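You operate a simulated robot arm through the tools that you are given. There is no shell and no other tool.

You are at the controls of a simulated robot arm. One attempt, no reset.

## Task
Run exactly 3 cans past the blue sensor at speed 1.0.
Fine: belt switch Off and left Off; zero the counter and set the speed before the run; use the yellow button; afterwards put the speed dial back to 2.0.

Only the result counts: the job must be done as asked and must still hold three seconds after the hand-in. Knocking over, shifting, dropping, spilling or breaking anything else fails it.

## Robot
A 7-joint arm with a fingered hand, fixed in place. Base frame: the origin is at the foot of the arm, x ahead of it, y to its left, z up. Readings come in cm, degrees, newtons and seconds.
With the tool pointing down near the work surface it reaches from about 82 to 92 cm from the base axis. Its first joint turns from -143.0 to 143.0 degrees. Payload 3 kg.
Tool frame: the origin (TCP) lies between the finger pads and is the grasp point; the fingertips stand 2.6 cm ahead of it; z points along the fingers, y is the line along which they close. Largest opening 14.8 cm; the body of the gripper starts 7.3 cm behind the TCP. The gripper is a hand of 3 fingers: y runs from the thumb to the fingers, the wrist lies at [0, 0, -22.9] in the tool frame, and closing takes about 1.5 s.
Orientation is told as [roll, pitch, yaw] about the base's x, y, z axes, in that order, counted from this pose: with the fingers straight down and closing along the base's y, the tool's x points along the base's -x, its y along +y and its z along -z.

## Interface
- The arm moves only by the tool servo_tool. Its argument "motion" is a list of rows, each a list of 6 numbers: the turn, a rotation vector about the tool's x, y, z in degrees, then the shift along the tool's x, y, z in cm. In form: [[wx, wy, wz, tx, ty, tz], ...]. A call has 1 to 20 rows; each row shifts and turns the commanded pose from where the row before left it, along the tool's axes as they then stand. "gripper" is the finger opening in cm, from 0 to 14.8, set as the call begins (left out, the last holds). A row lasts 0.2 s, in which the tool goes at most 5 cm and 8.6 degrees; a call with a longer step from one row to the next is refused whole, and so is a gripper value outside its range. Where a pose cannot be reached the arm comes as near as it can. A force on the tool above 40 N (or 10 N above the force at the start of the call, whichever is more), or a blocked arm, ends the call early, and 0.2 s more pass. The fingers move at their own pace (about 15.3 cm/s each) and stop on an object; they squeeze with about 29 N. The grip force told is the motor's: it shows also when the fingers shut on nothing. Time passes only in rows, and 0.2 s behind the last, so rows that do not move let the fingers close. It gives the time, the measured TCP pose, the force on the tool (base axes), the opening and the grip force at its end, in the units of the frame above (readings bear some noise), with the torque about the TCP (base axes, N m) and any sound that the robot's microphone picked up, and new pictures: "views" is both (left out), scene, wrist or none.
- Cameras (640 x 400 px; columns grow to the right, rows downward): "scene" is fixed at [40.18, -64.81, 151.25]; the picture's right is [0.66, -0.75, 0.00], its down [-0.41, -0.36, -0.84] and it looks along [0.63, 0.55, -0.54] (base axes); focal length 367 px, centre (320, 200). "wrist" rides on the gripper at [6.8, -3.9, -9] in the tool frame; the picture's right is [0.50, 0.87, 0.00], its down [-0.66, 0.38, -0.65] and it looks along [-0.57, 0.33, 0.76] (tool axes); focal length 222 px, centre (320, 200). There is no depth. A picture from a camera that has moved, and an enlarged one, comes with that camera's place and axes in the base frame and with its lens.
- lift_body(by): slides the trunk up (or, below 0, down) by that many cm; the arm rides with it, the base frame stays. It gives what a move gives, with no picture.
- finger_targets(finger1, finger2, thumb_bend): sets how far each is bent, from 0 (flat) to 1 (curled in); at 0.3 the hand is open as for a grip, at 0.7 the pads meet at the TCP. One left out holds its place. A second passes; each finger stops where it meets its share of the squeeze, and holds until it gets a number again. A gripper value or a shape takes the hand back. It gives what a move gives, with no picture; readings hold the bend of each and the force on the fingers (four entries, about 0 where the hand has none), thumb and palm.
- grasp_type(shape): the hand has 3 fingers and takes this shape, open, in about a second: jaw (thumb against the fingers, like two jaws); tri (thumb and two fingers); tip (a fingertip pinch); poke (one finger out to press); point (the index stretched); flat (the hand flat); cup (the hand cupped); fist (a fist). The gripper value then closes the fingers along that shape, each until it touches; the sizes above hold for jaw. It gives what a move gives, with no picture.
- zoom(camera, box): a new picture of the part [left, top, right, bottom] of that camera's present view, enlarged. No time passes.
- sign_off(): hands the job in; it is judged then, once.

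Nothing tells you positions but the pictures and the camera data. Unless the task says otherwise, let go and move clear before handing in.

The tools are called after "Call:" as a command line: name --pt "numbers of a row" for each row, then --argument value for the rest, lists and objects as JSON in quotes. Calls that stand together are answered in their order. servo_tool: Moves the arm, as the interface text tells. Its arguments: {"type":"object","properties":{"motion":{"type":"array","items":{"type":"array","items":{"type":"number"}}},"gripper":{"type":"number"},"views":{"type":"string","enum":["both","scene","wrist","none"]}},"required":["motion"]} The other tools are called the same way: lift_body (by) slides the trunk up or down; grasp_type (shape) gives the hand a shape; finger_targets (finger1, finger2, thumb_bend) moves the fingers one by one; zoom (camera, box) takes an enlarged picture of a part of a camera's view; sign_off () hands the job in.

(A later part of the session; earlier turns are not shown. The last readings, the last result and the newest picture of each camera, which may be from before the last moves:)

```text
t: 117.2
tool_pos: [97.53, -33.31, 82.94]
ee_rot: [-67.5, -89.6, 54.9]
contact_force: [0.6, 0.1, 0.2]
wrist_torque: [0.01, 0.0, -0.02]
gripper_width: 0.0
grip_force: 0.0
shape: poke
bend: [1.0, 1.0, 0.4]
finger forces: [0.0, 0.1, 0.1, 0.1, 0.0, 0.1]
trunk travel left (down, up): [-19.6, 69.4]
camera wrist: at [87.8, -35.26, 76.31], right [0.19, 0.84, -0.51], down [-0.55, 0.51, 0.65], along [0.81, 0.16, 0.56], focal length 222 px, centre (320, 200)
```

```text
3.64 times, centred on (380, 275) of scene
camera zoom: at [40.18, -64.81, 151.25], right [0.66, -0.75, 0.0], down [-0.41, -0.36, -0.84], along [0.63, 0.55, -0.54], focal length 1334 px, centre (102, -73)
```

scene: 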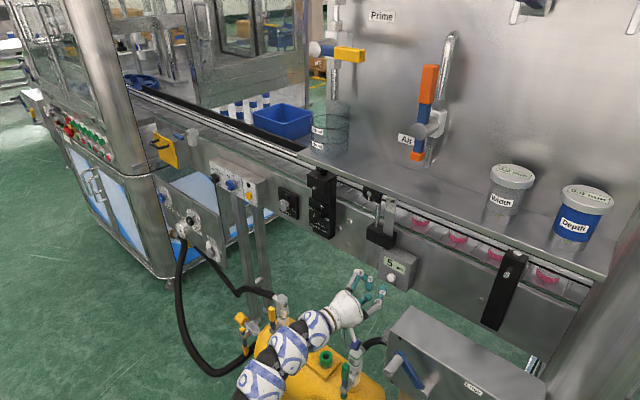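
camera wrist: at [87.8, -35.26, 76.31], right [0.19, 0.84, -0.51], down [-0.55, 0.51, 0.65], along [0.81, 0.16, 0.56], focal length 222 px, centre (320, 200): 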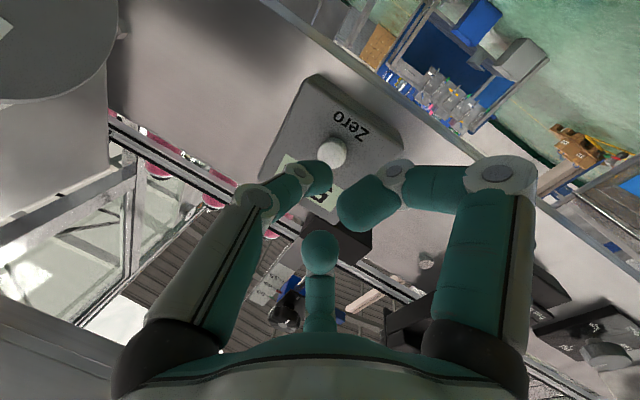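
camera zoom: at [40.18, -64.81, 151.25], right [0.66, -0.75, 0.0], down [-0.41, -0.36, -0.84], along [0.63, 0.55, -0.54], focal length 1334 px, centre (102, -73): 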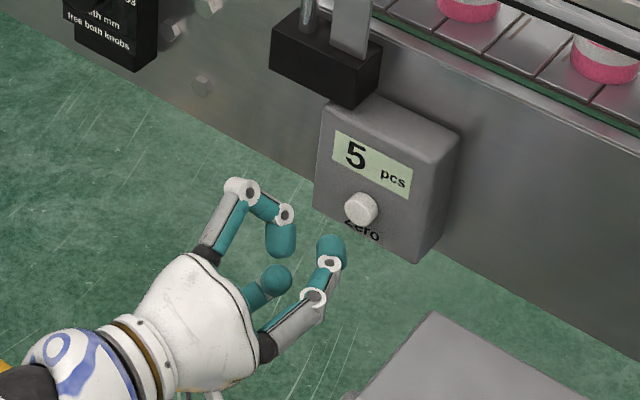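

The thumb tip is lined up with the button, about 3 cm away. Closing the gap slowly.

Call:
servo_tool --pt "0 0 0 -0.1 0.22 1.0" --pt "0 0 0 -0.1 0.22 1.0" --pt "0 0 0 0 0 0" --views "none"

Call:
zoom --camera "scene" --box '[350, 230, 430, 310]'

Call:
zoom --camera "wrist" --box '[220, 80, 420, 240]'

```text
t: 118.0
tool_pos: [99.49, -33.29, 82.95]
ee_rot: [-62.5, -89.4, 50.0]
contact_force: [0.3, 0.2, 0.5]
wrist_torque: [0.01, 0.0, -0.04]
gripper_width: 0.0
grip_force: 0.1
shape: poke
bend: [1.0, 1.0, 0.4]
finger forces: [0.0, 0.1, 0.0, 0.0, 0.1, 0.1]
trunk travel left (down, up): [-19.6, 69.4]
```

```text
5.00 times, centred on (390, 270) of scene
camera zoom: at [40.18, -64.81, 151.25], right [0.66, -0.75, 0.0], down [-0.41, -0.36, -0.84], along [0.63, 0.55, -0.54], focal length 1835 px, centre (-30, -150)
```

zoom: 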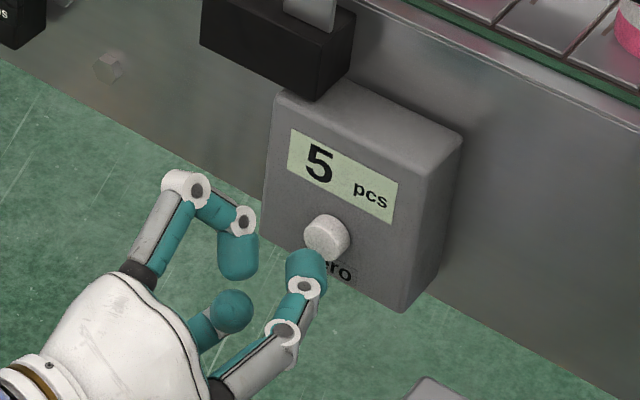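

```text
2.50 times, centred on (320, 160) of wrist
camera zoom: at [89.73, -35.22, 76.47], right [0.19, 0.84, -0.51], down [-0.55, 0.52, 0.66], along [0.81, 0.16, 0.56], focal length 555 px, centre (320, 300)
```

zoom: 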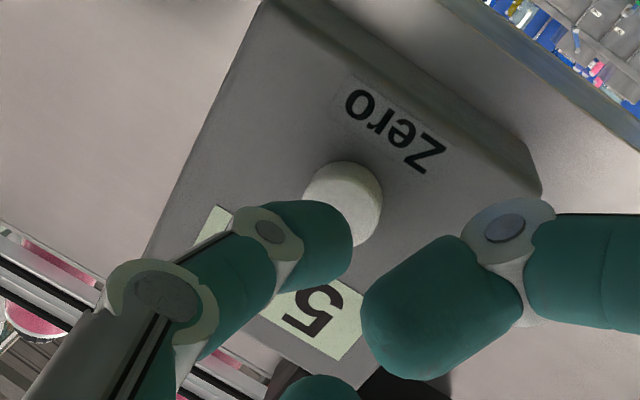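

Nearly touching. I'll nudge up slightly and continue in small steps until I feel the button.

Call:
servo_tool --pt "0 0 0 -0.25 0.2 0.5" --pt "0 0 0 0 0.07 0.3" --pt "0 0 0 0 0.07 0.3" --pt "0 0 0 0 0 0" --views "none"

Call:
zoom --camera "scene" --box '[370, 240, 420, 290]'

Call:
zoom --camera "wrist" --box '[220, 80, 420, 240]'

```text
t: 119.0
tool_pos: [100.62, -32.94, 83.42]
ee_rot: [-76.0, -89.6, 63.4]
contact_force: [-1.3, -0.1, 1.0]
wrist_torque: [-0.01, -0.04, -0.08]
gripper_width: 0.01
grip_force: 0.0
shape: poke
bend: [1.0, 1.0, 0.4]
finger forces: [0.0, 0.0, 0.1, 0.0, 1.8, 0.0]
trunk travel left (down, up): [-19.6, 69.4]
```

```text
8.00 times, centred on (395, 265) of scene
camera zoom: at [40.18, -64.81, 151.25], right [0.66, -0.75, 0.0], down [-0.41, -0.36, -0.84], along [0.63, 0.55, -0.54], focal length 2935 px, centre (-280, -320)
```

zoom: 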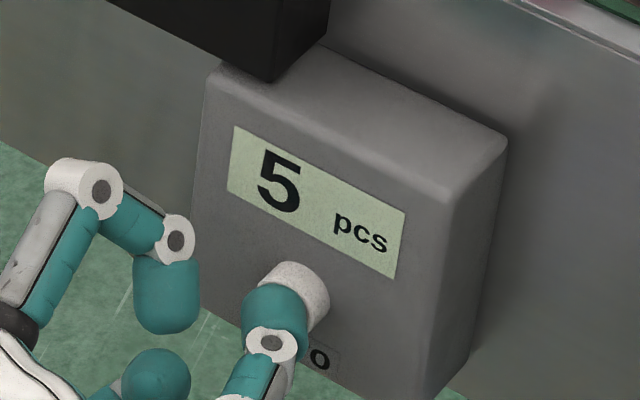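

```text
2.50 times, centred on (320, 160) of wrist
camera zoom: at [90.98, -35.01, 76.86], right [0.19, 0.84, -0.51], down [-0.55, 0.52, 0.65], along [0.81, 0.16, 0.56], focal length 555 px, centre (320, 300)
```

zoom: 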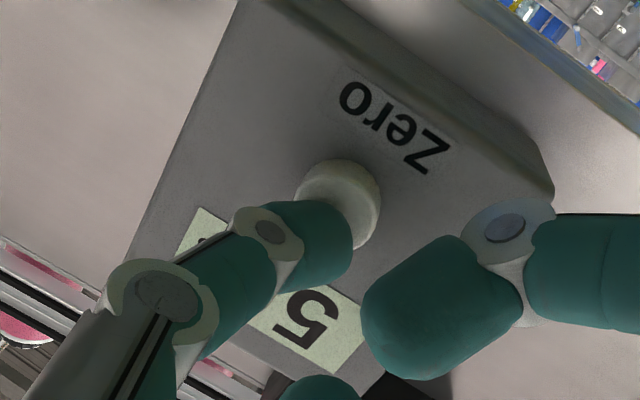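

The thumb feels the button (1.8 N). Pressing on a little more.

Call:
servo_tool --pt "0 0 0 0 0.06 0.27" --pt "0 0 0 0 0.06 0.27" --pt "0 0 0 0 0 0" --views "none"

Call:
zoom --camera "scene" --box '[370, 240, 420, 290]'

```text
t: 119.8
tool_pos: [101.17, -33.17, 83.47]
ee_rot: [-72.1, -89.6, 59.6]
contact_force: [-18.4, 0.0, -2.1]
wrist_torque: [-0.02, 0.04, -0.04]
gripper_width: 0.0
grip_force: 0.1
shape: poke
bend: [1.0, 1.0, 0.4]
finger forces: [0.1, 0.0, 0.0, 0.0, 18.1, 0.0]
trunk travel left (down, up): [-19.6, 69.4]
heard: click
```

```text
8.00 times, centred on (395, 265) of scene
camera zoom: at [40.18, -64.81, 151.25], right [0.66, -0.75, 0.0], down [-0.41, -0.36, -0.84], along [0.63, 0.55, -0.54], focal length 2935 px, centre (-280, -320)
```

zoom: 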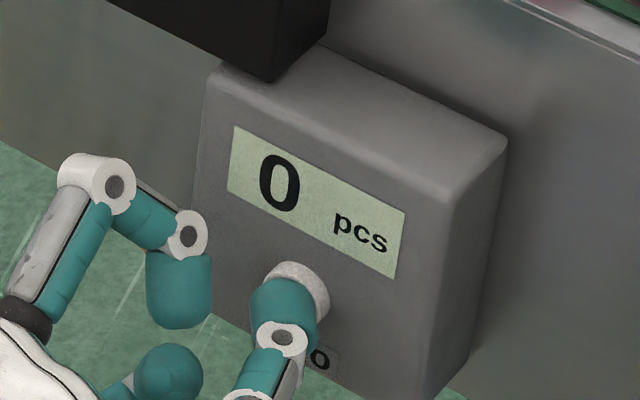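

Click — the counter now shows 0 pcs. Backing straight out the way I came.

Call:
servo_tool --pt "0 0 0 0 -0.13 -0.6" --pt "0 0 0 0 -0.24 -1.1" --pt "0 0 0 0 -0.346 -1.56" --pt "0 0 0 0 -0.346 -1.56" --pt "0 0 0 0 -0.346 -1.56" --pt "0 0 0 0 -0.346 -1.56" --pt "0 0 0 0 -0.346 -1.56" --pt "0 0 0 0 -0.346 -1.56" --pt "0 0 0 0 -0.346 -1.56" --pt "0 0 0 0 -0.346 -1.56" --pt "0 0 0 0 0 0" --views "both"

Call:
zoom --camera "scene" --box '[350, 160, 450, 300]'

```text
t: 122.2
tool_pos: [86.46, -32.95, 83.35]
ee_rot: [-69.7, -89.6, 57.1]
contact_force: [0.5, -0.5, -1.0]
wrist_torque: [-0.02, -0.01, 0.0]
gripper_width: 0.01
grip_force: 0.0
shape: poke
bend: [1.0, 1.0, 0.4]
finger forces: [0.0, 0.0, 0.1, 0.1, 0.0, 0.0]
trunk travel left (down, up): [-19.6, 69.4]
camera wrist: at [76.75, -34.99, 76.76], right [0.19, 0.84, -0.51], down [-0.55, 0.52, 0.65], along [0.81, 0.16, 0.56], focal length 222 px, centre (320, 200)
```

scene: 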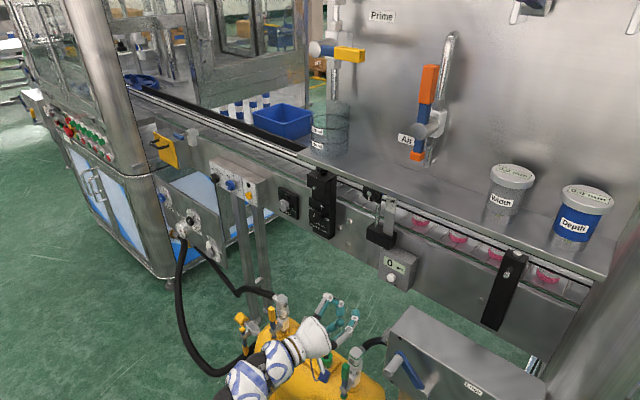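
wrist: 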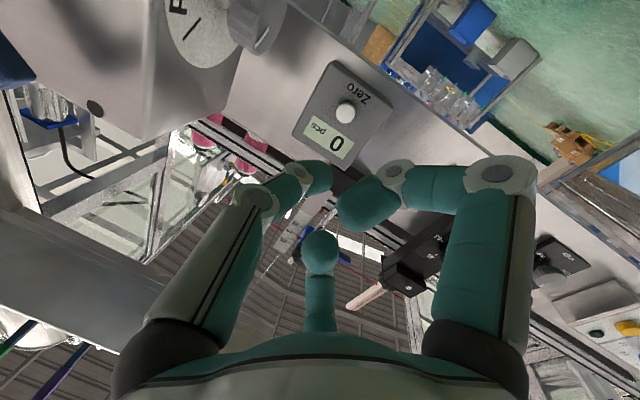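

```text
2.86 times, centred on (400, 230) of scene
camera zoom: at [40.18, -64.81, 151.25], right [0.66, -0.75, 0.0], down [-0.41, -0.36, -0.84], along [0.63, 0.55, -0.54], focal length 1048 px, centre (91, 114)
```

zoom: 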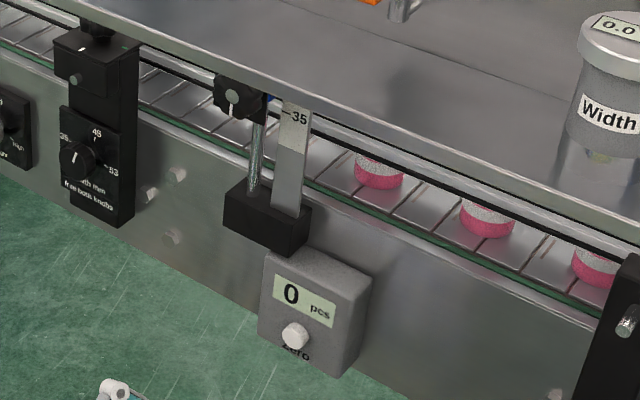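

Counter reads 0. Now I'll swing back around the base axis toward the control panel in gentle steps.

Call:
servo_tool --pt "-1.5 0 0 0 2.39 0.356" --pt "-1.5 0 0 0 2.39 0.356" --pt "-1.5 0 0 0 2.39 0.356" --pt "-1.5 0 0 0 2.39 0.356" --pt "-1.5 0 0 0 2.39 0.356" --pt "-1.5 0 0 0 2.39 0.356" --pt "0 0 0 0 0 0" --views "none"

```text
t: 123.8
tool_pos: [91.05, -19.15, 83.37]
ee_rot: [-59.1, -89.7, 55.6]
contact_force: [-0.3, 0.5, -0.3]
wrist_torque: [-0.04, 0.04, 0.01]
gripper_width: 0.0
grip_force: 0.0
shape: poke
bend: [1.0, 1.0, 0.4]
finger forces: [0.1, 0.0, 0.1, 0.0, 0.0, 0.0]
trunk travel left (down, up): [-19.6, 69.4]
```

Call:
servo_tool --pt "-1.5 0 0 0 2.39 0.33" --pt "-1.5 0 0 0 2.39 0.33" --pt "-1.5 0 0 0 2.39 0.33" --pt "-1.5 0 0 0 2.39 0.33" --pt "-1.5 0 0 0 2.39 0.33" --pt "-1.5 0 0 0 2.39 0.33" --pt "0 0 0 0 0 0" --views "none"

Call:
servo_tool --pt "-1.5 0 0 0 2.39 0.33" --pt "-1.5 0 0 0 2.39 0.33" --pt "-1.5 0 0 0 2.39 0.33" --pt "-1.5 0 0 0 2.39 0.33" --pt "0 0 0 0 0 0" --views "scene"

```text
t: 125.4
tool_pos: [93.03, -4.88, 83.4]
ee_rot: [-48.5, -89.6, 54.0]
contact_force: [-0.4, -0.7, 0.4]
wrist_torque: [0.0, 0.0, 0.02]
gripper_width: 0.0
grip_force: 0.0
shape: poke
bend: [1.0, 1.0, 0.4]
finger forces: [0.0, 0.1, 0.0, 0.0, 0.0, 0.1]
trunk travel left (down, up): [-19.6, 69.4]
```

```text
t: 126.6
tool_pos: [93.13, 4.89, 83.23]
ee_rot: [-40.1, -89.5, 51.6]
contact_force: [-0.6, -0.8, 0.0]
wrist_torque: [-0.01, -0.03, 0.0]
gripper_width: 0.0
grip_force: 0.1
shape: poke
bend: [1.0, 1.0, 0.4]
finger forces: [0.0, 0.1, 0.0, 0.0, 0.1, 0.0]
trunk travel left (down, up): [-19.6, 69.4]
```

scene: 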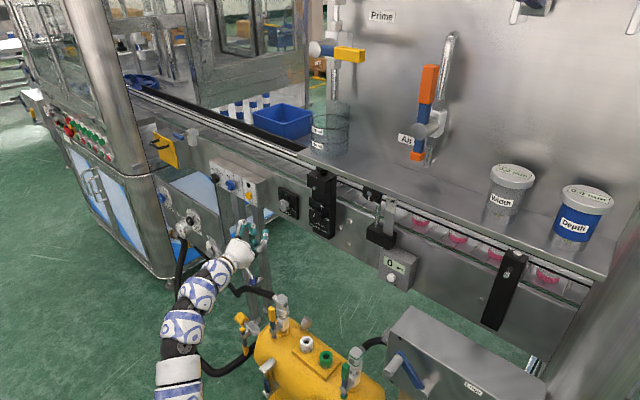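

Call:
servo_tool --pt "-1.5 0 0 0 2.39 0.33" --pt "-1.5 0 0 0 2.39 0.33" --pt "-1.5 0 0 0 2.39 0.33" --pt "-1.5 0 0 0 2.39 0.33" --pt "-1.5 0 0 0 2.39 0.33" --pt "-1.5 0 0 0 2.39 0.33" --pt "0 0 0 0 0 0" --views "both"

```text
t: 128.2
tool_pos: [90.67, 19.12, 83.22]
ee_rot: [-33.4, -89.5, 53.9]
contact_force: [-0.8, -0.4, 0.5]
wrist_torque: [0.01, -0.04, -0.04]
gripper_width: 0.0
grip_force: 0.0
shape: poke
bend: [1.0, 1.0, 0.4]
finger forces: [0.0, 0.0, 0.0, 0.1, 0.1, 0.1]
trunk travel left (down, up): [-19.6, 69.4]
camera wrist: at [83.68, 12.29, 76.62], right [-0.31, 0.81, -0.5], down [-0.74, 0.13, 0.66], along [0.6, 0.57, 0.56], focal length 222 px, centre (320, 200)
```

scene: 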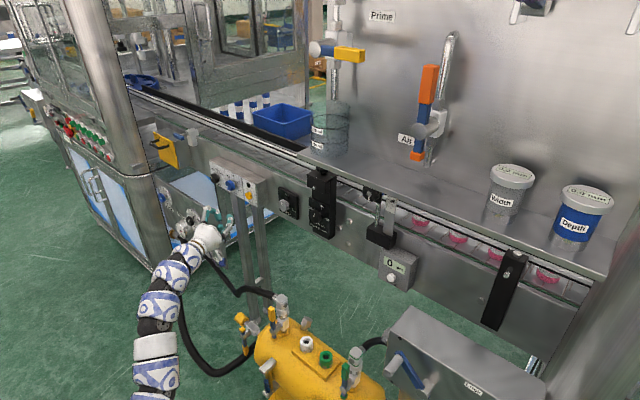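
wrist: 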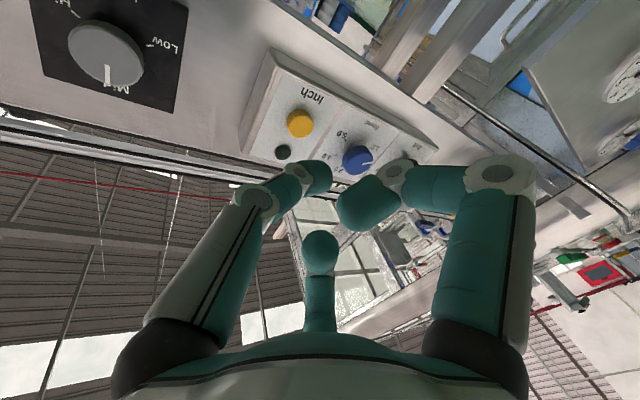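

Back at the panel with the thumb near the Inch button (≈(103, 22.4, 85)). I'll straighten the yaw and approach to a few centimetres short of it.

Call:
servo_tool --pt "5.17 0 0 0 0 0" --pt "5.17 0 0 0 0 0" --pt "5.17 0 0 0 0 0" --pt "0 0 0 -0.425 0.61 1.63" --pt "0 0 0 -0.425 0.61 1.63" --pt "0 0 0 -0.425 0.61 1.63" --pt "0 0 0 -0.425 0.61 1.63" --pt "0 0 0 0 0 0" --views "both"

Call:
zoom --camera "wrist" --box '[200, 60, 420, 240]'

Call:
zoom --camera "scene" --box '[200, 150, 280, 230]'

```text
t: 130.0
tool_pos: [97.5, 22.1, 84.68]
ee_rot: [-54.7, -89.6, 59.8]
contact_force: [-0.3, -0.2, -0.6]
wrist_torque: [0.02, -0.01, 0.01]
gripper_width: 0.0
grip_force: 0.1
shape: poke
bend: [1.0, 1.0, 0.4]
finger forces: [0.0, 0.1, 0.1, 0.0, 0.1, 0.0]
trunk travel left (down, up): [-19.6, 69.4]
camera wrist: at [88.62, 17.3, 78.04], right [-0.08, 0.86, -0.51], down [-0.68, 0.32, 0.66], along [0.73, 0.4, 0.56], focal length 222 px, centre (320, 200)
```

scene: 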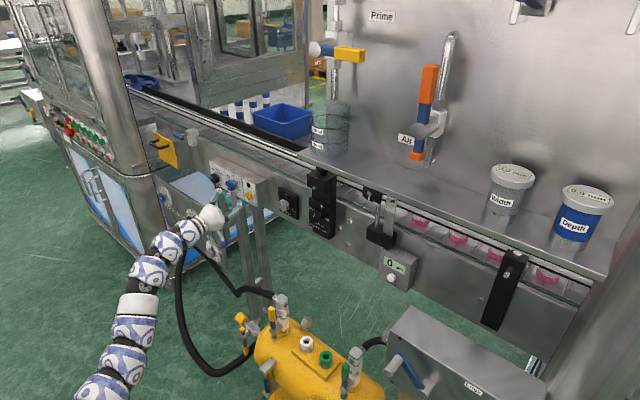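
wrist: 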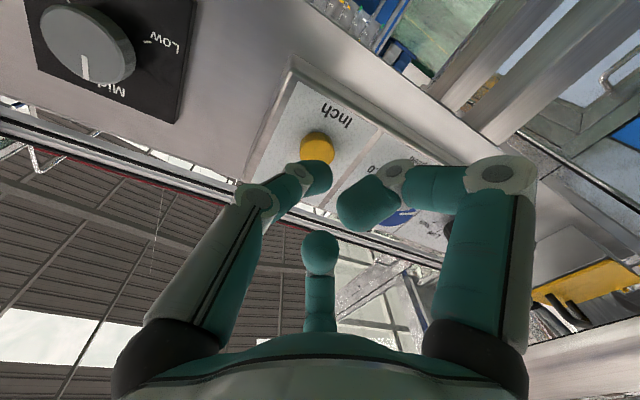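

```text
2.22 times, centred on (310, 150) of wrist
camera zoom: at [88.62, 17.3, 78.04], right [-0.08, 0.86, -0.51], down [-0.68, 0.32, 0.66], along [0.73, 0.4, 0.56], focal length 494 px, centre (342, 311)
```

zoom: 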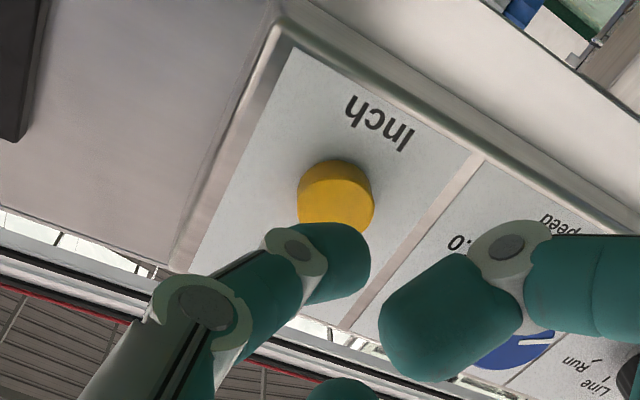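

```text
5.00 times, centred on (240, 190) of scene
camera zoom: at [40.18, -64.81, 151.25], right [0.66, -0.75, 0.0], down [-0.41, -0.36, -0.84], along [0.63, 0.55, -0.54], focal length 1835 px, centre (720, 250)
```

zoom: 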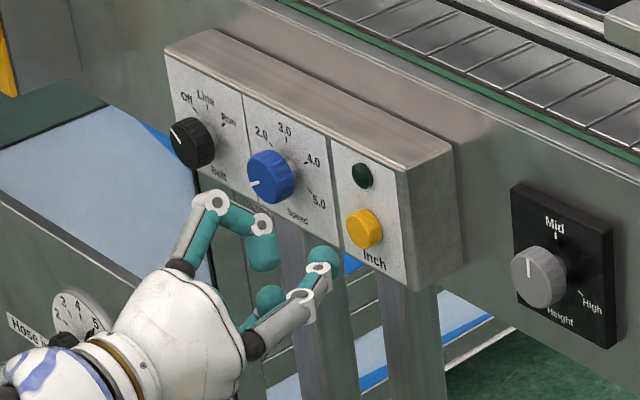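

Aligned with the yellow button, about 2.5 cm away. I'll creep forward until contact, without pressing yet.

Call:
servo_tool --pt "0 0 0 -0.2 0.1 0.7" --pt "0 0 0 0 -0.03 0.7" --pt "0 0 0 0 0 0" --views "none"

Call:
zoom --camera "wrist" --box '[200, 60, 420, 240]'

Call:
zoom --camera "scene" --box '[220, 165, 270, 215]'

```text
t: 130.8
tool_pos: [98.88, 22.3, 84.91]
ee_rot: [-49.1, -89.6, 54.2]
contact_force: [-0.1, -0.2, -0.6]
wrist_torque: [0.01, -0.02, -0.04]
gripper_width: 0.0
grip_force: 0.0
shape: poke
bend: [1.0, 1.0, 0.4]
finger forces: [0.0, 0.0, 0.0, 0.0, 0.0, 0.0]
trunk travel left (down, up): [-19.6, 69.4]
```

```text
2.22 times, centred on (310, 150) of wrist
camera zoom: at [90.13, 17.46, 78.34], right [-0.08, 0.86, -0.5], down [-0.68, 0.32, 0.66], along [0.73, 0.39, 0.56], focal length 494 px, centre (342, 311)
```

zoom: 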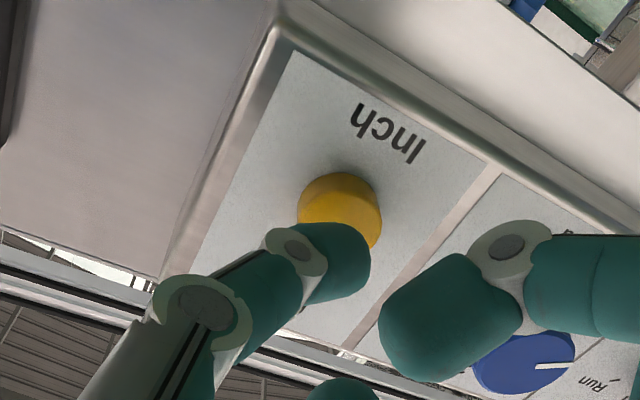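

```text
8.00 times, centred on (245, 190) of scene
camera zoom: at [40.18, -64.81, 151.25], right [0.66, -0.75, 0.0], down [-0.41, -0.36, -0.84], along [0.63, 0.55, -0.54], focal length 2935 px, centre (920, 280)
```

zoom: 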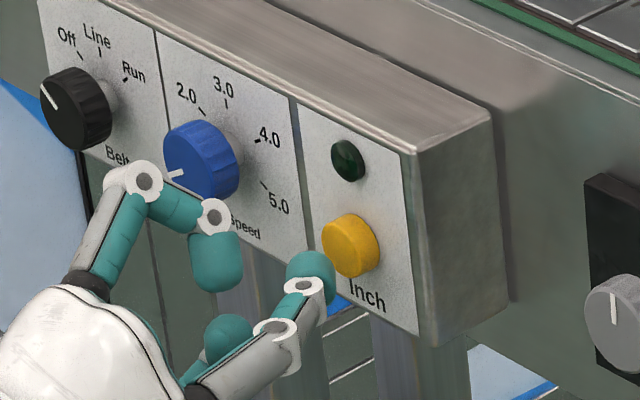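

Call:
servo_tool --pt "0 0 0 -0.25 0 0.5" --pt "0 0 0 0 0 0.3" --pt "0 0 0 0 0 0" --views "none"

Call:
zoom --camera "scene" --box '[220, 165, 270, 215]'

Call:
zoom --camera "scene" --box '[350, 160, 560, 300]'

```text
t: 131.6
tool_pos: [99.66, 22.14, 85.08]
ee_rot: [-51.4, -89.7, 56.4]
contact_force: [-0.2, -0.2, 0.3]
wrist_torque: [0.0, -0.02, 0.04]
gripper_width: 0.0
grip_force: 0.0
shape: poke
bend: [1.0, 1.0, 0.4]
finger forces: [0.0, 0.0, 0.0, 0.1, 0.0, 0.0]
trunk travel left (down, up): [-19.6, 69.4]
```

```text
8.00 times, centred on (245, 190) of scene
camera zoom: at [40.18, -64.81, 151.25], right [0.66, -0.75, 0.0], down [-0.41, -0.36, -0.84], along [0.63, 0.55, -0.54], focal length 2935 px, centre (920, 280)
```

zoom: 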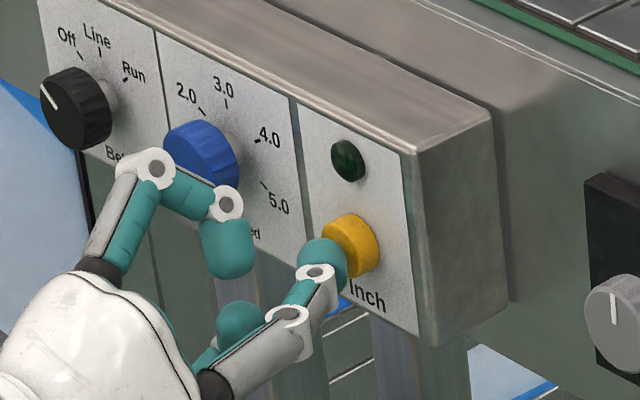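

```text
2.86 times, centred on (455, 230) of scene
camera zoom: at [40.18, -64.81, 151.25], right [0.66, -0.75, 0.0], down [-0.41, -0.36, -0.84], along [0.63, 0.55, -0.54], focal length 1048 px, centre (-66, 114)
```

zoom: 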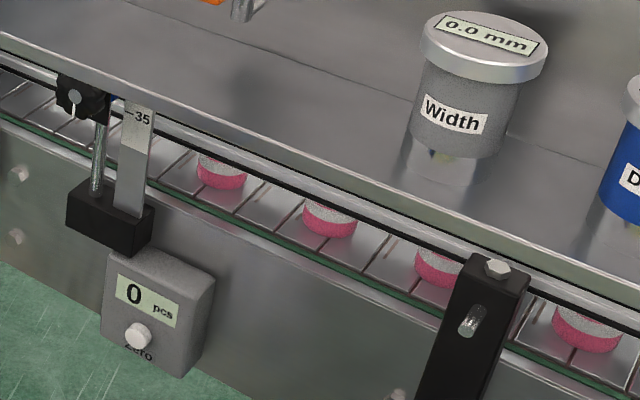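

Not touching yet. The cans' positions are noted. I'll step in 0.3 cm increments.

Call:
servo_tool --pt "0 0 0 0 0 0.3" --views "none"

Call:
zoom --camera "scene" --box '[350, 160, 560, 300]'

```text
t: 132.0
tool_pos: [99.94, 22.41, 85.21]
ee_rot: [-51.6, -89.5, 56.5]
contact_force: [-0.5, 0.4, -0.6]
wrist_torque: [-0.01, -0.01, 0.02]
gripper_width: 0.03
grip_force: 0.1
shape: poke
bend: [1.0, 1.0, 0.4]
finger forces: [0.0, 0.0, 0.0, 0.0, 0.0, 0.1]
trunk travel left (down, up): [-19.6, 69.4]
```

```text
2.86 times, centred on (455, 230) of scene
camera zoom: at [40.18, -64.81, 151.25], right [0.66, -0.75, 0.0], down [-0.41, -0.36, -0.84], along [0.63, 0.55, -0.54], focal length 1048 px, centre (-66, 114)
```

zoom: 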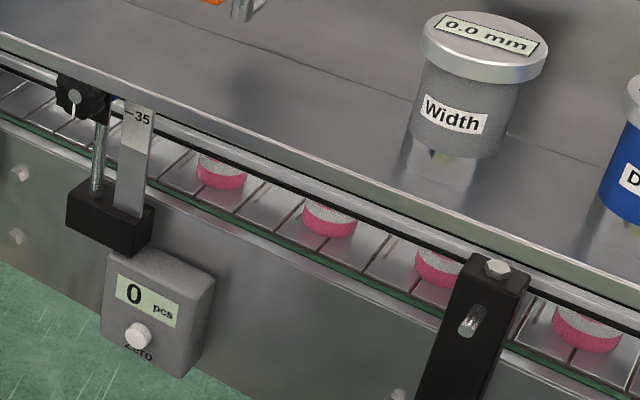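

Call:
servo_tool --pt "0 0 0 0 0 0.3" --views "none"

Call:
zoom --camera "scene" --box '[350, 160, 560, 300]'

Call:
zoom --camera "scene" --box '[220, 165, 270, 215]'

```text
t: 132.4
tool_pos: [100.27, 22.46, 85.12]
ee_rot: [-51.6, -89.5, 56.7]
contact_force: [-1.7, -0.2, 0.0]
wrist_torque: [-0.01, -0.03, 0.0]
gripper_width: 0.0
grip_force: 0.1
shape: poke
bend: [1.0, 1.0, 0.4]
finger forces: [0.1, 0.1, 0.1, 0.0, 2.0, 0.0]
trunk travel left (down, up): [-19.6, 69.4]
```

```text
2.86 times, centred on (455, 230) of scene
camera zoom: at [40.18, -64.81, 151.25], right [0.66, -0.75, 0.0], down [-0.41, -0.36, -0.84], along [0.63, 0.55, -0.54], focal length 1048 px, centre (-66, 114)
```

zoom: 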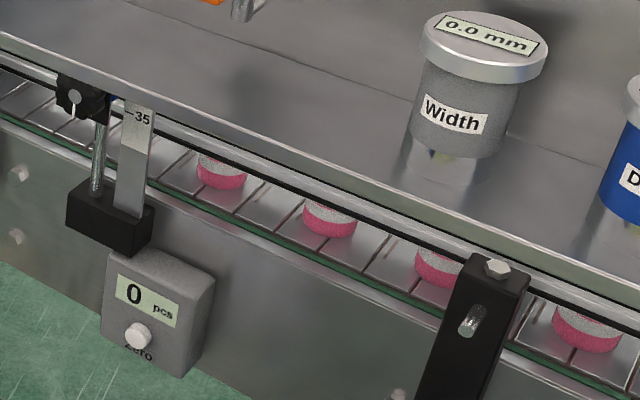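

```text
8.00 times, centred on (245, 190) of scene
camera zoom: at [40.18, -64.81, 151.25], right [0.66, -0.75, 0.0], down [-0.41, -0.36, -0.84], along [0.63, 0.55, -0.54], focal length 2935 px, centre (920, 280)
```

zoom: 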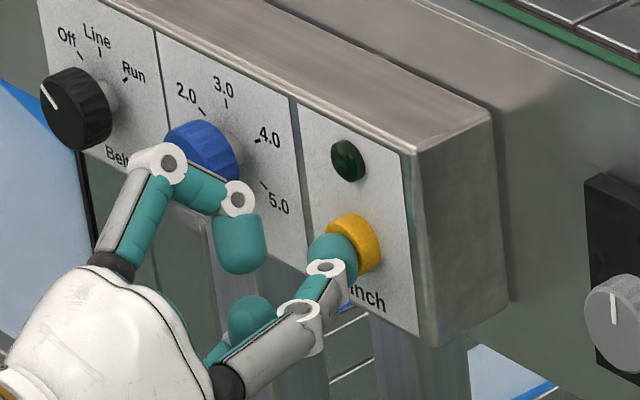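

Contact at 2 N, lamp still dark. Pressing 0.3 cm more and checking the cans right away.

Call:
servo_tool --pt "0 0 0 0 0 0.3" --views "none"

Call:
zoom --camera "scene" --box '[350, 160, 560, 300]'

Call:
zoom --camera "scene" --box '[220, 165, 270, 215]'

```text
t: 132.8
tool_pos: [100.42, 22.4, 85.09]
ee_rot: [-52.9, -89.5, 57.8]
contact_force: [-4.3, 0.1, -1.5]
wrist_torque: [-0.01, 0.06, -0.04]
gripper_width: 0.0
grip_force: 0.1
shape: poke
bend: [1.0, 1.0, 0.4]
finger forces: [0.0, 0.1, 0.0, 0.0, 3.0, 0.0]
trunk travel left (down, up): [-19.6, 69.4]
heard: click
```

```text
2.86 times, centred on (455, 230) of scene
camera zoom: at [40.18, -64.81, 151.25], right [0.66, -0.75, 0.0], down [-0.41, -0.36, -0.84], along [0.63, 0.55, -0.54], focal length 1048 px, centre (-66, 114)
```

zoom: 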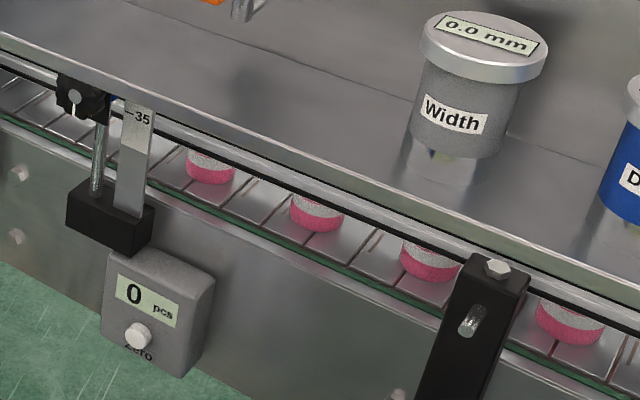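

```text
8.00 times, centred on (245, 190) of scene
camera zoom: at [40.18, -64.81, 151.25], right [0.66, -0.75, 0.0], down [-0.41, -0.36, -0.84], along [0.63, 0.55, -0.54], focal length 2935 px, centre (920, 280)
```

zoom: 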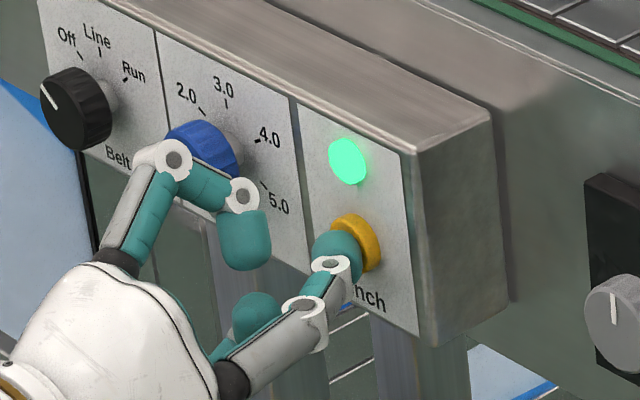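

The lamp is green and the cans are moving left toward the sensor — Inch runs while held. I'll hold and watch the count.

Call:
servo_tool --pt "0 0 0 0 0 0" --views "none"

Call:
zoom --camera "scene" --box '[350, 160, 560, 300]'

Call:
zoom --camera "scene" --box '[220, 165, 270, 215]'

```text
t: 133.2
tool_pos: [100.47, 22.38, 85.11]
ee_rot: [-50.7, -89.6, 55.7]
contact_force: [-2.9, -0.5, 0.2]
wrist_torque: [0.01, 0.02, -0.01]
gripper_width: 0.01
grip_force: 0.1
shape: poke
bend: [1.0, 1.0, 0.4]
finger forces: [0.1, 0.1, 0.0, 0.0, 3.0, 0.1]
trunk travel left (down, up): [-19.6, 69.4]
```

```text
2.86 times, centred on (455, 230) of scene
camera zoom: at [40.18, -64.81, 151.25], right [0.66, -0.75, 0.0], down [-0.41, -0.36, -0.84], along [0.63, 0.55, -0.54], focal length 1048 px, centre (-66, 114)
```

zoom: 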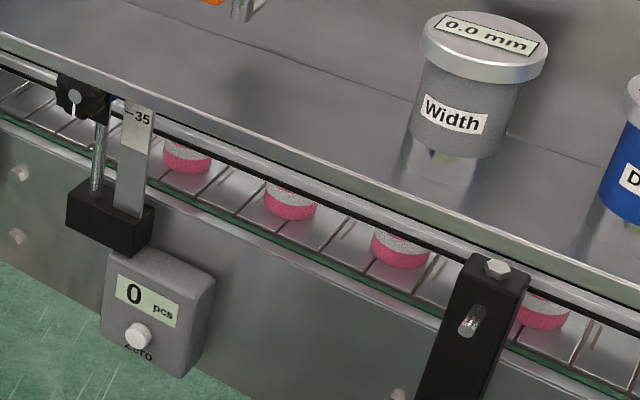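

```text
8.00 times, centred on (245, 190) of scene
camera zoom: at [40.18, -64.81, 151.25], right [0.66, -0.75, 0.0], down [-0.41, -0.36, -0.84], along [0.63, 0.55, -0.54], focal length 2935 px, centre (920, 280)
```

zoom: 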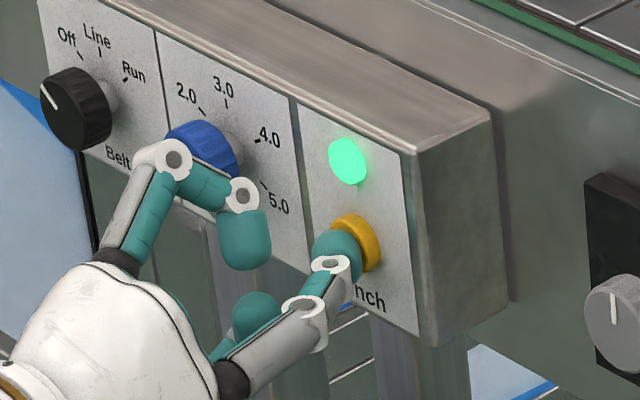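

Moving at about half a can pitch per second. Holding on.

Call:
servo_tool --pt "0 0 0 0 0 0" --pt "0 0 0 0 0 0" --pt "0 0 0 0 0 0" --views "none"

Call:
zoom --camera "scene" --box '[350, 160, 560, 300]'

```text
t: 134.0
tool_pos: [100.45, 22.53, 85.16]
ee_rot: [-51.4, -89.6, 56.3]
contact_force: [-3.0, -1.0, -1.3]
wrist_torque: [0.0, -0.02, 0.01]
gripper_width: 0.0
grip_force: 0.1
shape: poke
bend: [1.0, 1.0, 0.4]
finger forces: [0.0, 0.0, 0.0, 0.1, 3.0, 0.1]
trunk travel left (down, up): [-19.6, 69.4]
```

```text
2.86 times, centred on (455, 230) of scene
camera zoom: at [40.18, -64.81, 151.25], right [0.66, -0.75, 0.0], down [-0.41, -0.36, -0.84], along [0.63, 0.55, -0.54], focal length 1048 px, centre (-66, 114)
```

zoom: 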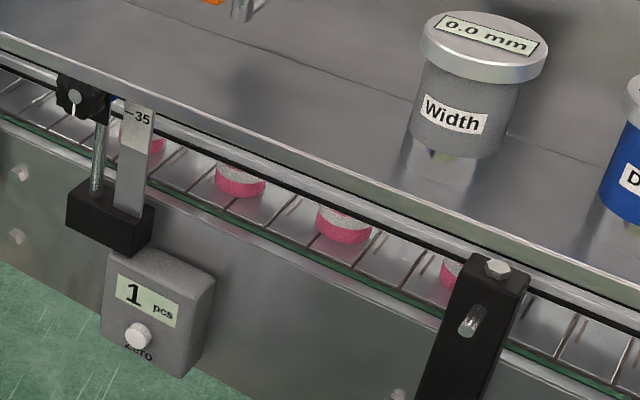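

Count is 1. Continuing to hold, checking regularly.

Call:
servo_tool --pt "0 0 0 0 0 0" --pt "0 0 0 0 0 0" --pt "0 0 0 0 0 0" --pt "0 0 0 0 0 0" --pt "0 0 0 0 0 0" --pt "0 0 0 0 0 0" --views "none"

Call:
zoom --camera "scene" --box '[350, 160, 560, 300]'

```text
t: 135.4
tool_pos: [100.42, 22.38, 85.12]
ee_rot: [-51.2, -89.6, 56.3]
contact_force: [-4.1, -0.3, 0.0]
wrist_torque: [-0.02, -0.05, 0.02]
gripper_width: 0.0
grip_force: 0.0
shape: poke
bend: [1.0, 1.0, 0.4]
finger forces: [0.0, 0.0, 0.0, 0.0, 3.0, 0.0]
trunk travel left (down, up): [-19.6, 69.4]
```

```text
2.86 times, centred on (455, 230) of scene
camera zoom: at [40.18, -64.81, 151.25], right [0.66, -0.75, 0.0], down [-0.41, -0.36, -0.84], along [0.63, 0.55, -0.54], focal length 1048 px, centre (-66, 114)
```

zoom: 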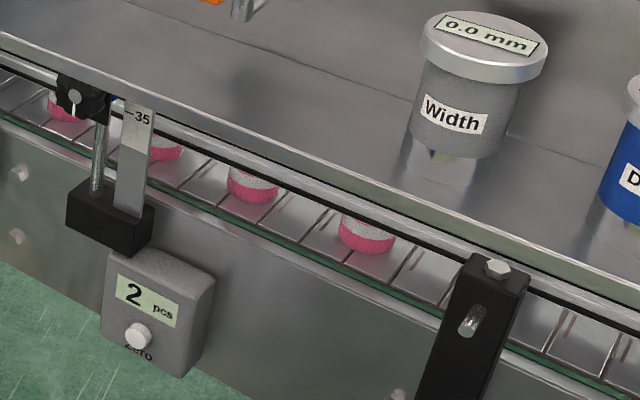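

Count is 2 as the second can reaches the beam. One more can to go; I'll hold a bit more than a second and look.

Call:
servo_tool --pt "0 0 0 0 0 0" --pt "0 0 0 0 0 0" --pt "0 0 0 0 0 0" --pt "0 0 0 0 0 0" --pt "0 0 0 0 0 0" --views "none"

Call:
zoom --camera "scene" --box '[350, 160, 560, 300]'

```text
t: 136.6
tool_pos: [100.39, 22.6, 85.22]
ee_rot: [-51.0, -89.6, 55.9]
contact_force: [-3.4, -0.7, 0.4]
wrist_torque: [-0.03, 0.02, 0.04]
gripper_width: 0.01
grip_force: 0.0
shape: poke
bend: [1.0, 1.0, 0.4]
finger forces: [0.1, 0.1, 0.0, 0.0, 3.0, 0.1]
trunk travel left (down, up): [-19.6, 69.4]
```

```text
2.86 times, centred on (455, 230) of scene
camera zoom: at [40.18, -64.81, 151.25], right [0.66, -0.75, 0.0], down [-0.41, -0.36, -0.84], along [0.63, 0.55, -0.54], focal length 1048 px, centre (-66, 114)
```

zoom: 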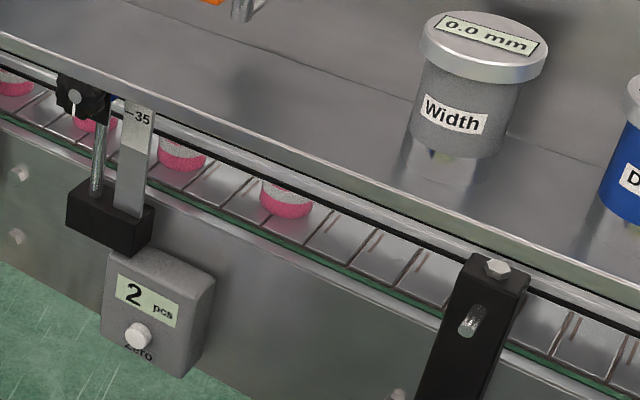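

The third can is just about to reach the beam. I'll hold 1 s more so it passes fully, then release.

Call:
servo_tool --pt "0 0 0 0 0 0" --pt "0 0 0 0 0 0" --pt "0 0 0 0 0 0" --pt "0 0 0 0 0 0" --views "none"

Call:
zoom --camera "scene" --box '[350, 160, 560, 300]'

```text
t: 137.6
tool_pos: [100.42, 22.53, 85.02]
ee_rot: [-51.1, -89.6, 56.0]
contact_force: [-2.9, -0.6, -0.1]
wrist_torque: [0.03, 0.03, 0.01]
gripper_width: 0.0
grip_force: 0.0
shape: poke
bend: [1.0, 1.0, 0.4]
finger forces: [0.0, 0.0, 0.0, 0.1, 3.0, 0.0]
trunk travel left (down, up): [-19.6, 69.4]
```

```text
2.86 times, centred on (455, 230) of scene
camera zoom: at [40.18, -64.81, 151.25], right [0.66, -0.75, 0.0], down [-0.41, -0.36, -0.84], along [0.63, 0.55, -0.54], focal length 1048 px, centre (-66, 114)
```

zoom: 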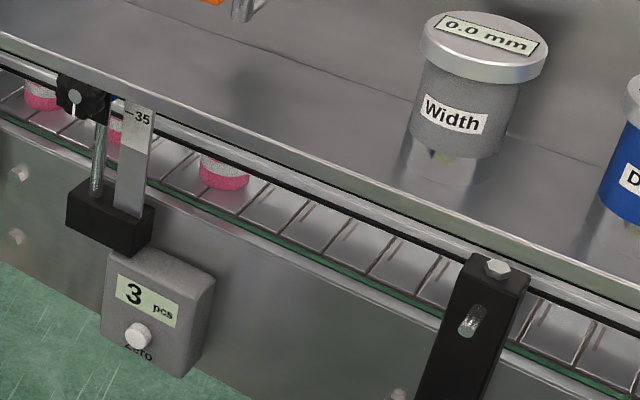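

Count is 3 and the fourth can is still about 4 cm short of the beam. Releasing now.

Call:
servo_tool --pt "0 0 0 0 0 -1.2" --pt "0 0 0 0 0 -1.2" --pt "0 0 0 0 0 0" --views "both"

Call:
zoom --camera "scene" --box '[350, 160, 560, 300]'

Call:
zoom --camera "scene" --box '[220, 165, 270, 215]'

```text
t: 138.4
tool_pos: [98.09, 22.18, 85.3]
ee_rot: [-53.9, -89.6, 58.9]
contact_force: [-0.6, -0.1, 0.0]
wrist_torque: [-0.01, -0.03, 0.0]
gripper_width: 0.0
grip_force: 0.0
shape: poke
bend: [1.0, 1.0, 0.4]
finger forces: [0.0, 0.1, 0.0, 0.0, 0.0, 0.0]
trunk travel left (down, up): [-19.6, 69.4]
camera wrist: at [89.3, 17.48, 78.67], right [-0.08, 0.86, -0.5], down [-0.68, 0.32, 0.66], along [0.73, 0.4, 0.56], focal length 222 px, centre (320, 200)
```

scene: 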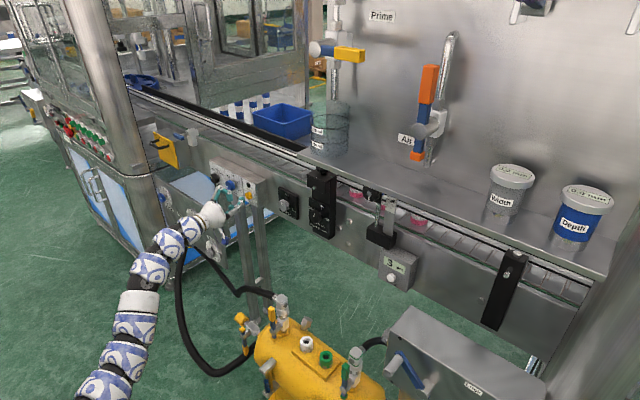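
wrist: 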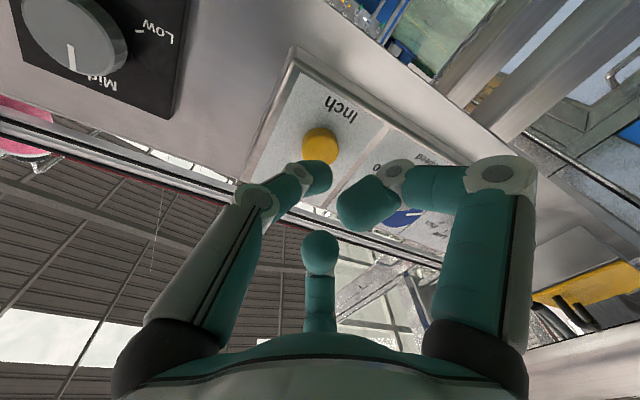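

```text
2.86 times, centred on (455, 230) of scene
camera zoom: at [40.18, -64.81, 151.25], right [0.66, -0.75, 0.0], down [-0.41, -0.36, -0.84], along [0.63, 0.55, -0.54], focal length 1048 px, centre (-66, 114)
```

zoom: 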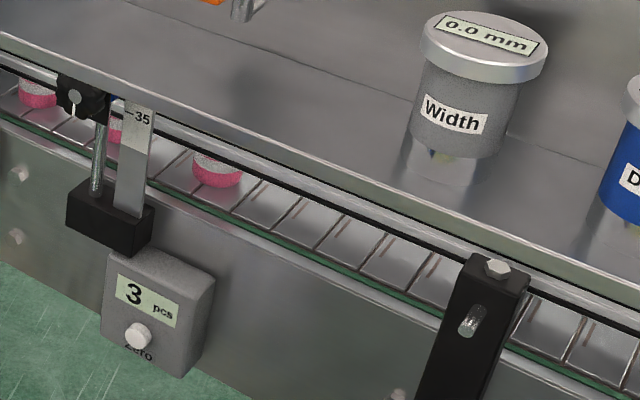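

```text
8.00 times, centred on (245, 190) of scene
camera zoom: at [40.18, -64.81, 151.25], right [0.66, -0.75, 0.0], down [-0.41, -0.36, -0.84], along [0.63, 0.55, -0.54], focal length 2935 px, centre (920, 280)
```

zoom: 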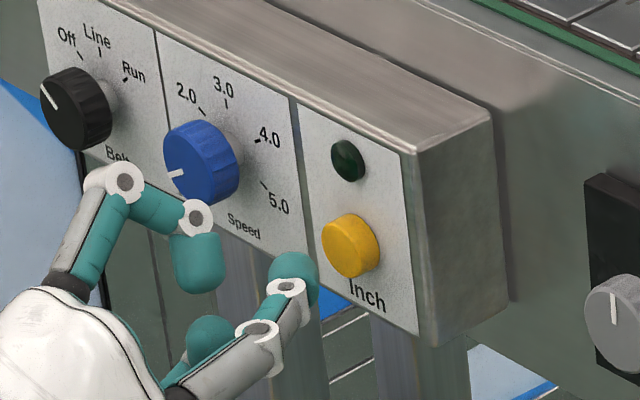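

The belt stopped at once: lamp off, counter at 3, fourth can short of the sensor. Now I'll back off, reshape the hand and restore the speed dial to 2.0.

Call:
servo_tool --pt "0 0 0 0 0 -1.7" --pt "0 0 0 0 0 -1.7" --pt "0 0 0 0 0 -1.7" --pt "0 0 0 0 0 -1.7" --pt "0 0 0 0 0 0" --views "none"

Call:
grasp_type --shape "jaw"

Call:
servo_tool --pt "2.5 0 0 0 0 0" --pt "2.5 0 0 0 0 0" --pt "0 0 -7.5 0 0 0" --pt "0 0 -7.5 0 0 0" --pt "0 0 -7.5 0 0 0" --pt "0 0 -7.5 0 0 0" --pt "0 0 -7.5 0 0 0" --pt "0 0 -7.5 0 0 0" --pt "0 0 -7.5 0 0 0" --pt "0 0 -7.5 0 0 0" --pt "0 0 0 0 0 0" --gripper 6 --views "both"

```text
t: 139.6
tool_pos: [91.22, 21.52, 85.36]
ee_rot: [-48.9, -89.6, 53.6]
contact_force: [0.1, -0.2, -0.8]
wrist_torque: [0.02, 0.0, -0.03]
gripper_width: 0.0
grip_force: 0.1
shape: poke
bend: [1.0, 1.0, 0.4]
finger forces: [0.0, 0.0, 0.1, 0.1, 0.0, 0.1]
trunk travel left (down, up): [-19.6, 69.4]
```

```text
t: 140.5
tool_pos: [91.22, 21.53, 85.17]
ee_rot: [-49.9, -89.5, 54.9]
contact_force: [0.4, -0.9, 0.2]
wrist_torque: [-0.03, 0.02, 0.03]
gripper_width: 14.78
grip_force: 0.0
shape: jaw
bend: [0.3, 0.3, 0.3]
finger forces: [0.1, 0.1, 0.0, 0.1, 0.0, 0.0]
trunk travel left (down, up): [-19.6, 69.4]
```

```text
t: 142.9
tool_pos: [91.19, 21.71, 85.27]
ee_rot: [-89.8, -29.6, 89.9]
contact_force: [-0.5, 0.1, -0.8]
wrist_torque: [-0.03, 0.02, -0.02]
gripper_width: 6.04
grip_force: 0.1
shape: jaw
bend: [0.77, 0.77, 0.7]
finger forces: [0.0, 0.0, 0.0, 0.0, 0.0, 0.0]
trunk travel left (down, up): [-19.6, 69.4]
camera wrist: at [82.17, 13.77, 85.46], right [0.0, -0.01, -1.0], down [-0.65, 0.76, 0.0], along [0.76, 0.65, -0.01], focal length 222 px, centre (320, 200)
```

scene: 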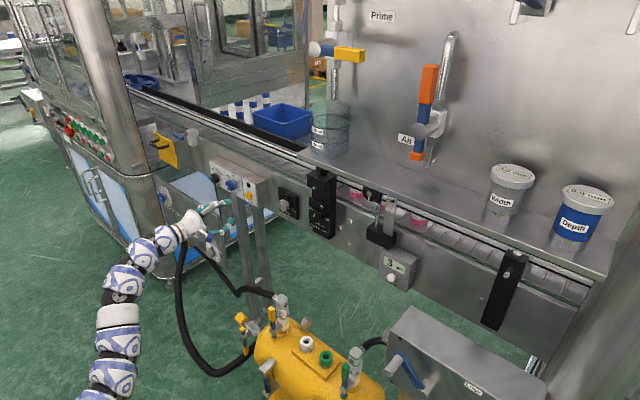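
wrist: 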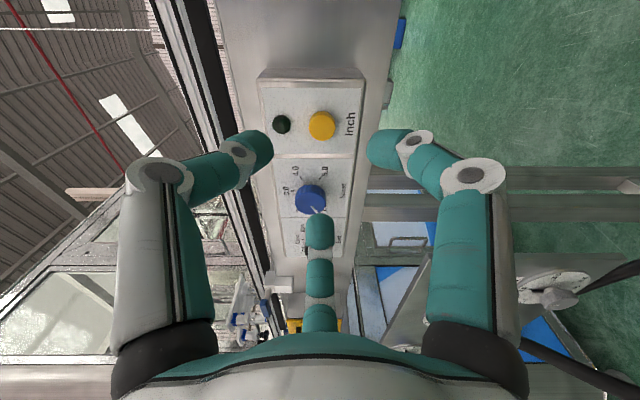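

Hand shaped and rolled as for the first dial turn. Moving over to the speed dial.

Call:
servo_tool --pt "0 0 0 -1.74 0.77 0.96" --pt "0 0 0 -1.74 0.77 0.96" --pt "0 0 0 -1.74 0.77 0.96" --pt "0 0 0 -1.74 0.77 0.96" --pt "0 0 0 -1.74 0.77 0.96" --pt "0 0 0 0 0 0" --views "both"

Call:
zoom --camera "wrist" --box '[220, 60, 420, 230]'

```text
t: 144.3
tool_pos: [95.97, 31.25, 86.19]
ee_rot: [-89.8, -29.6, 89.8]
contact_force: [0.4, -0.4, -0.9]
wrist_torque: [0.0, 0.0, 0.01]
gripper_width: 6.03
grip_force: 0.1
shape: jaw
bend: [0.77, 0.77, 0.7]
finger forces: [0.0, 0.1, 0.0, 0.0, 0.0, 0.0]
trunk travel left (down, up): [-19.6, 69.4]
camera wrist: at [86.87, 23.25, 86.37], right [0.0, -0.01, -1.0], down [-0.65, 0.76, 0.0], along [0.76, 0.65, -0.01], focal length 222 px, centre (320, 200)
```

scene: 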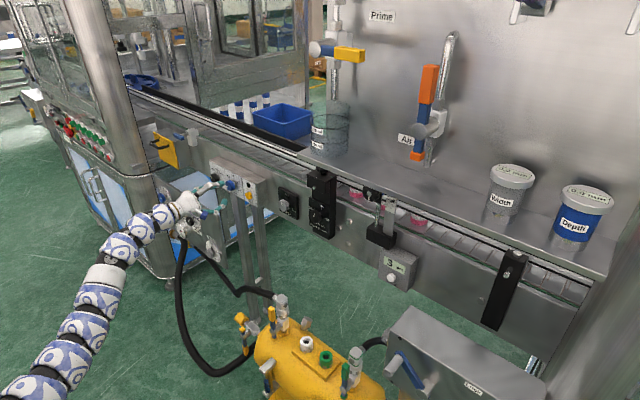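
wrist: 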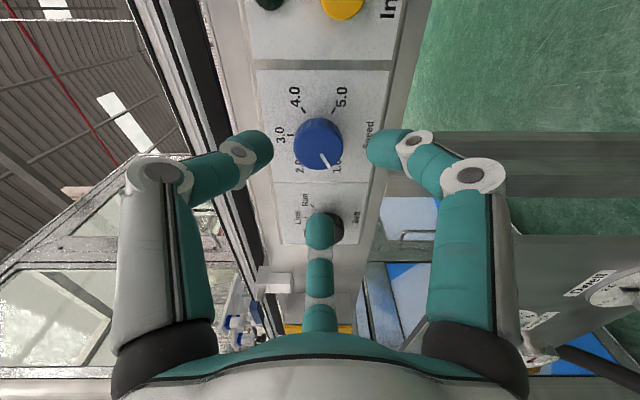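

```text
2.35 times, centred on (320, 145) of wrist
camera zoom: at [86.87, 23.25, 86.37], right [0.0, -0.01, -1.0], down [-0.65, 0.76, 0.0], along [0.76, 0.65, -0.01], focal length 523 px, centre (320, 329)
```

zoom: 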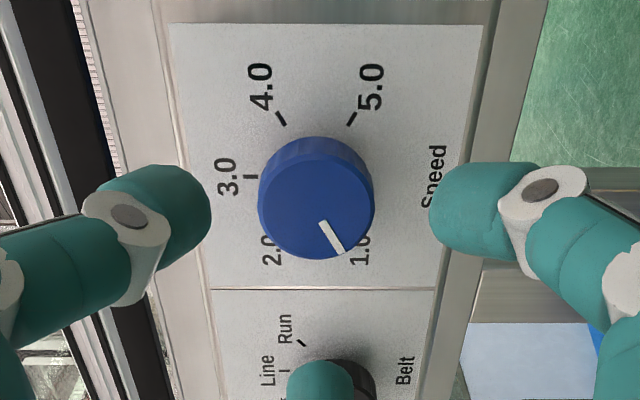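

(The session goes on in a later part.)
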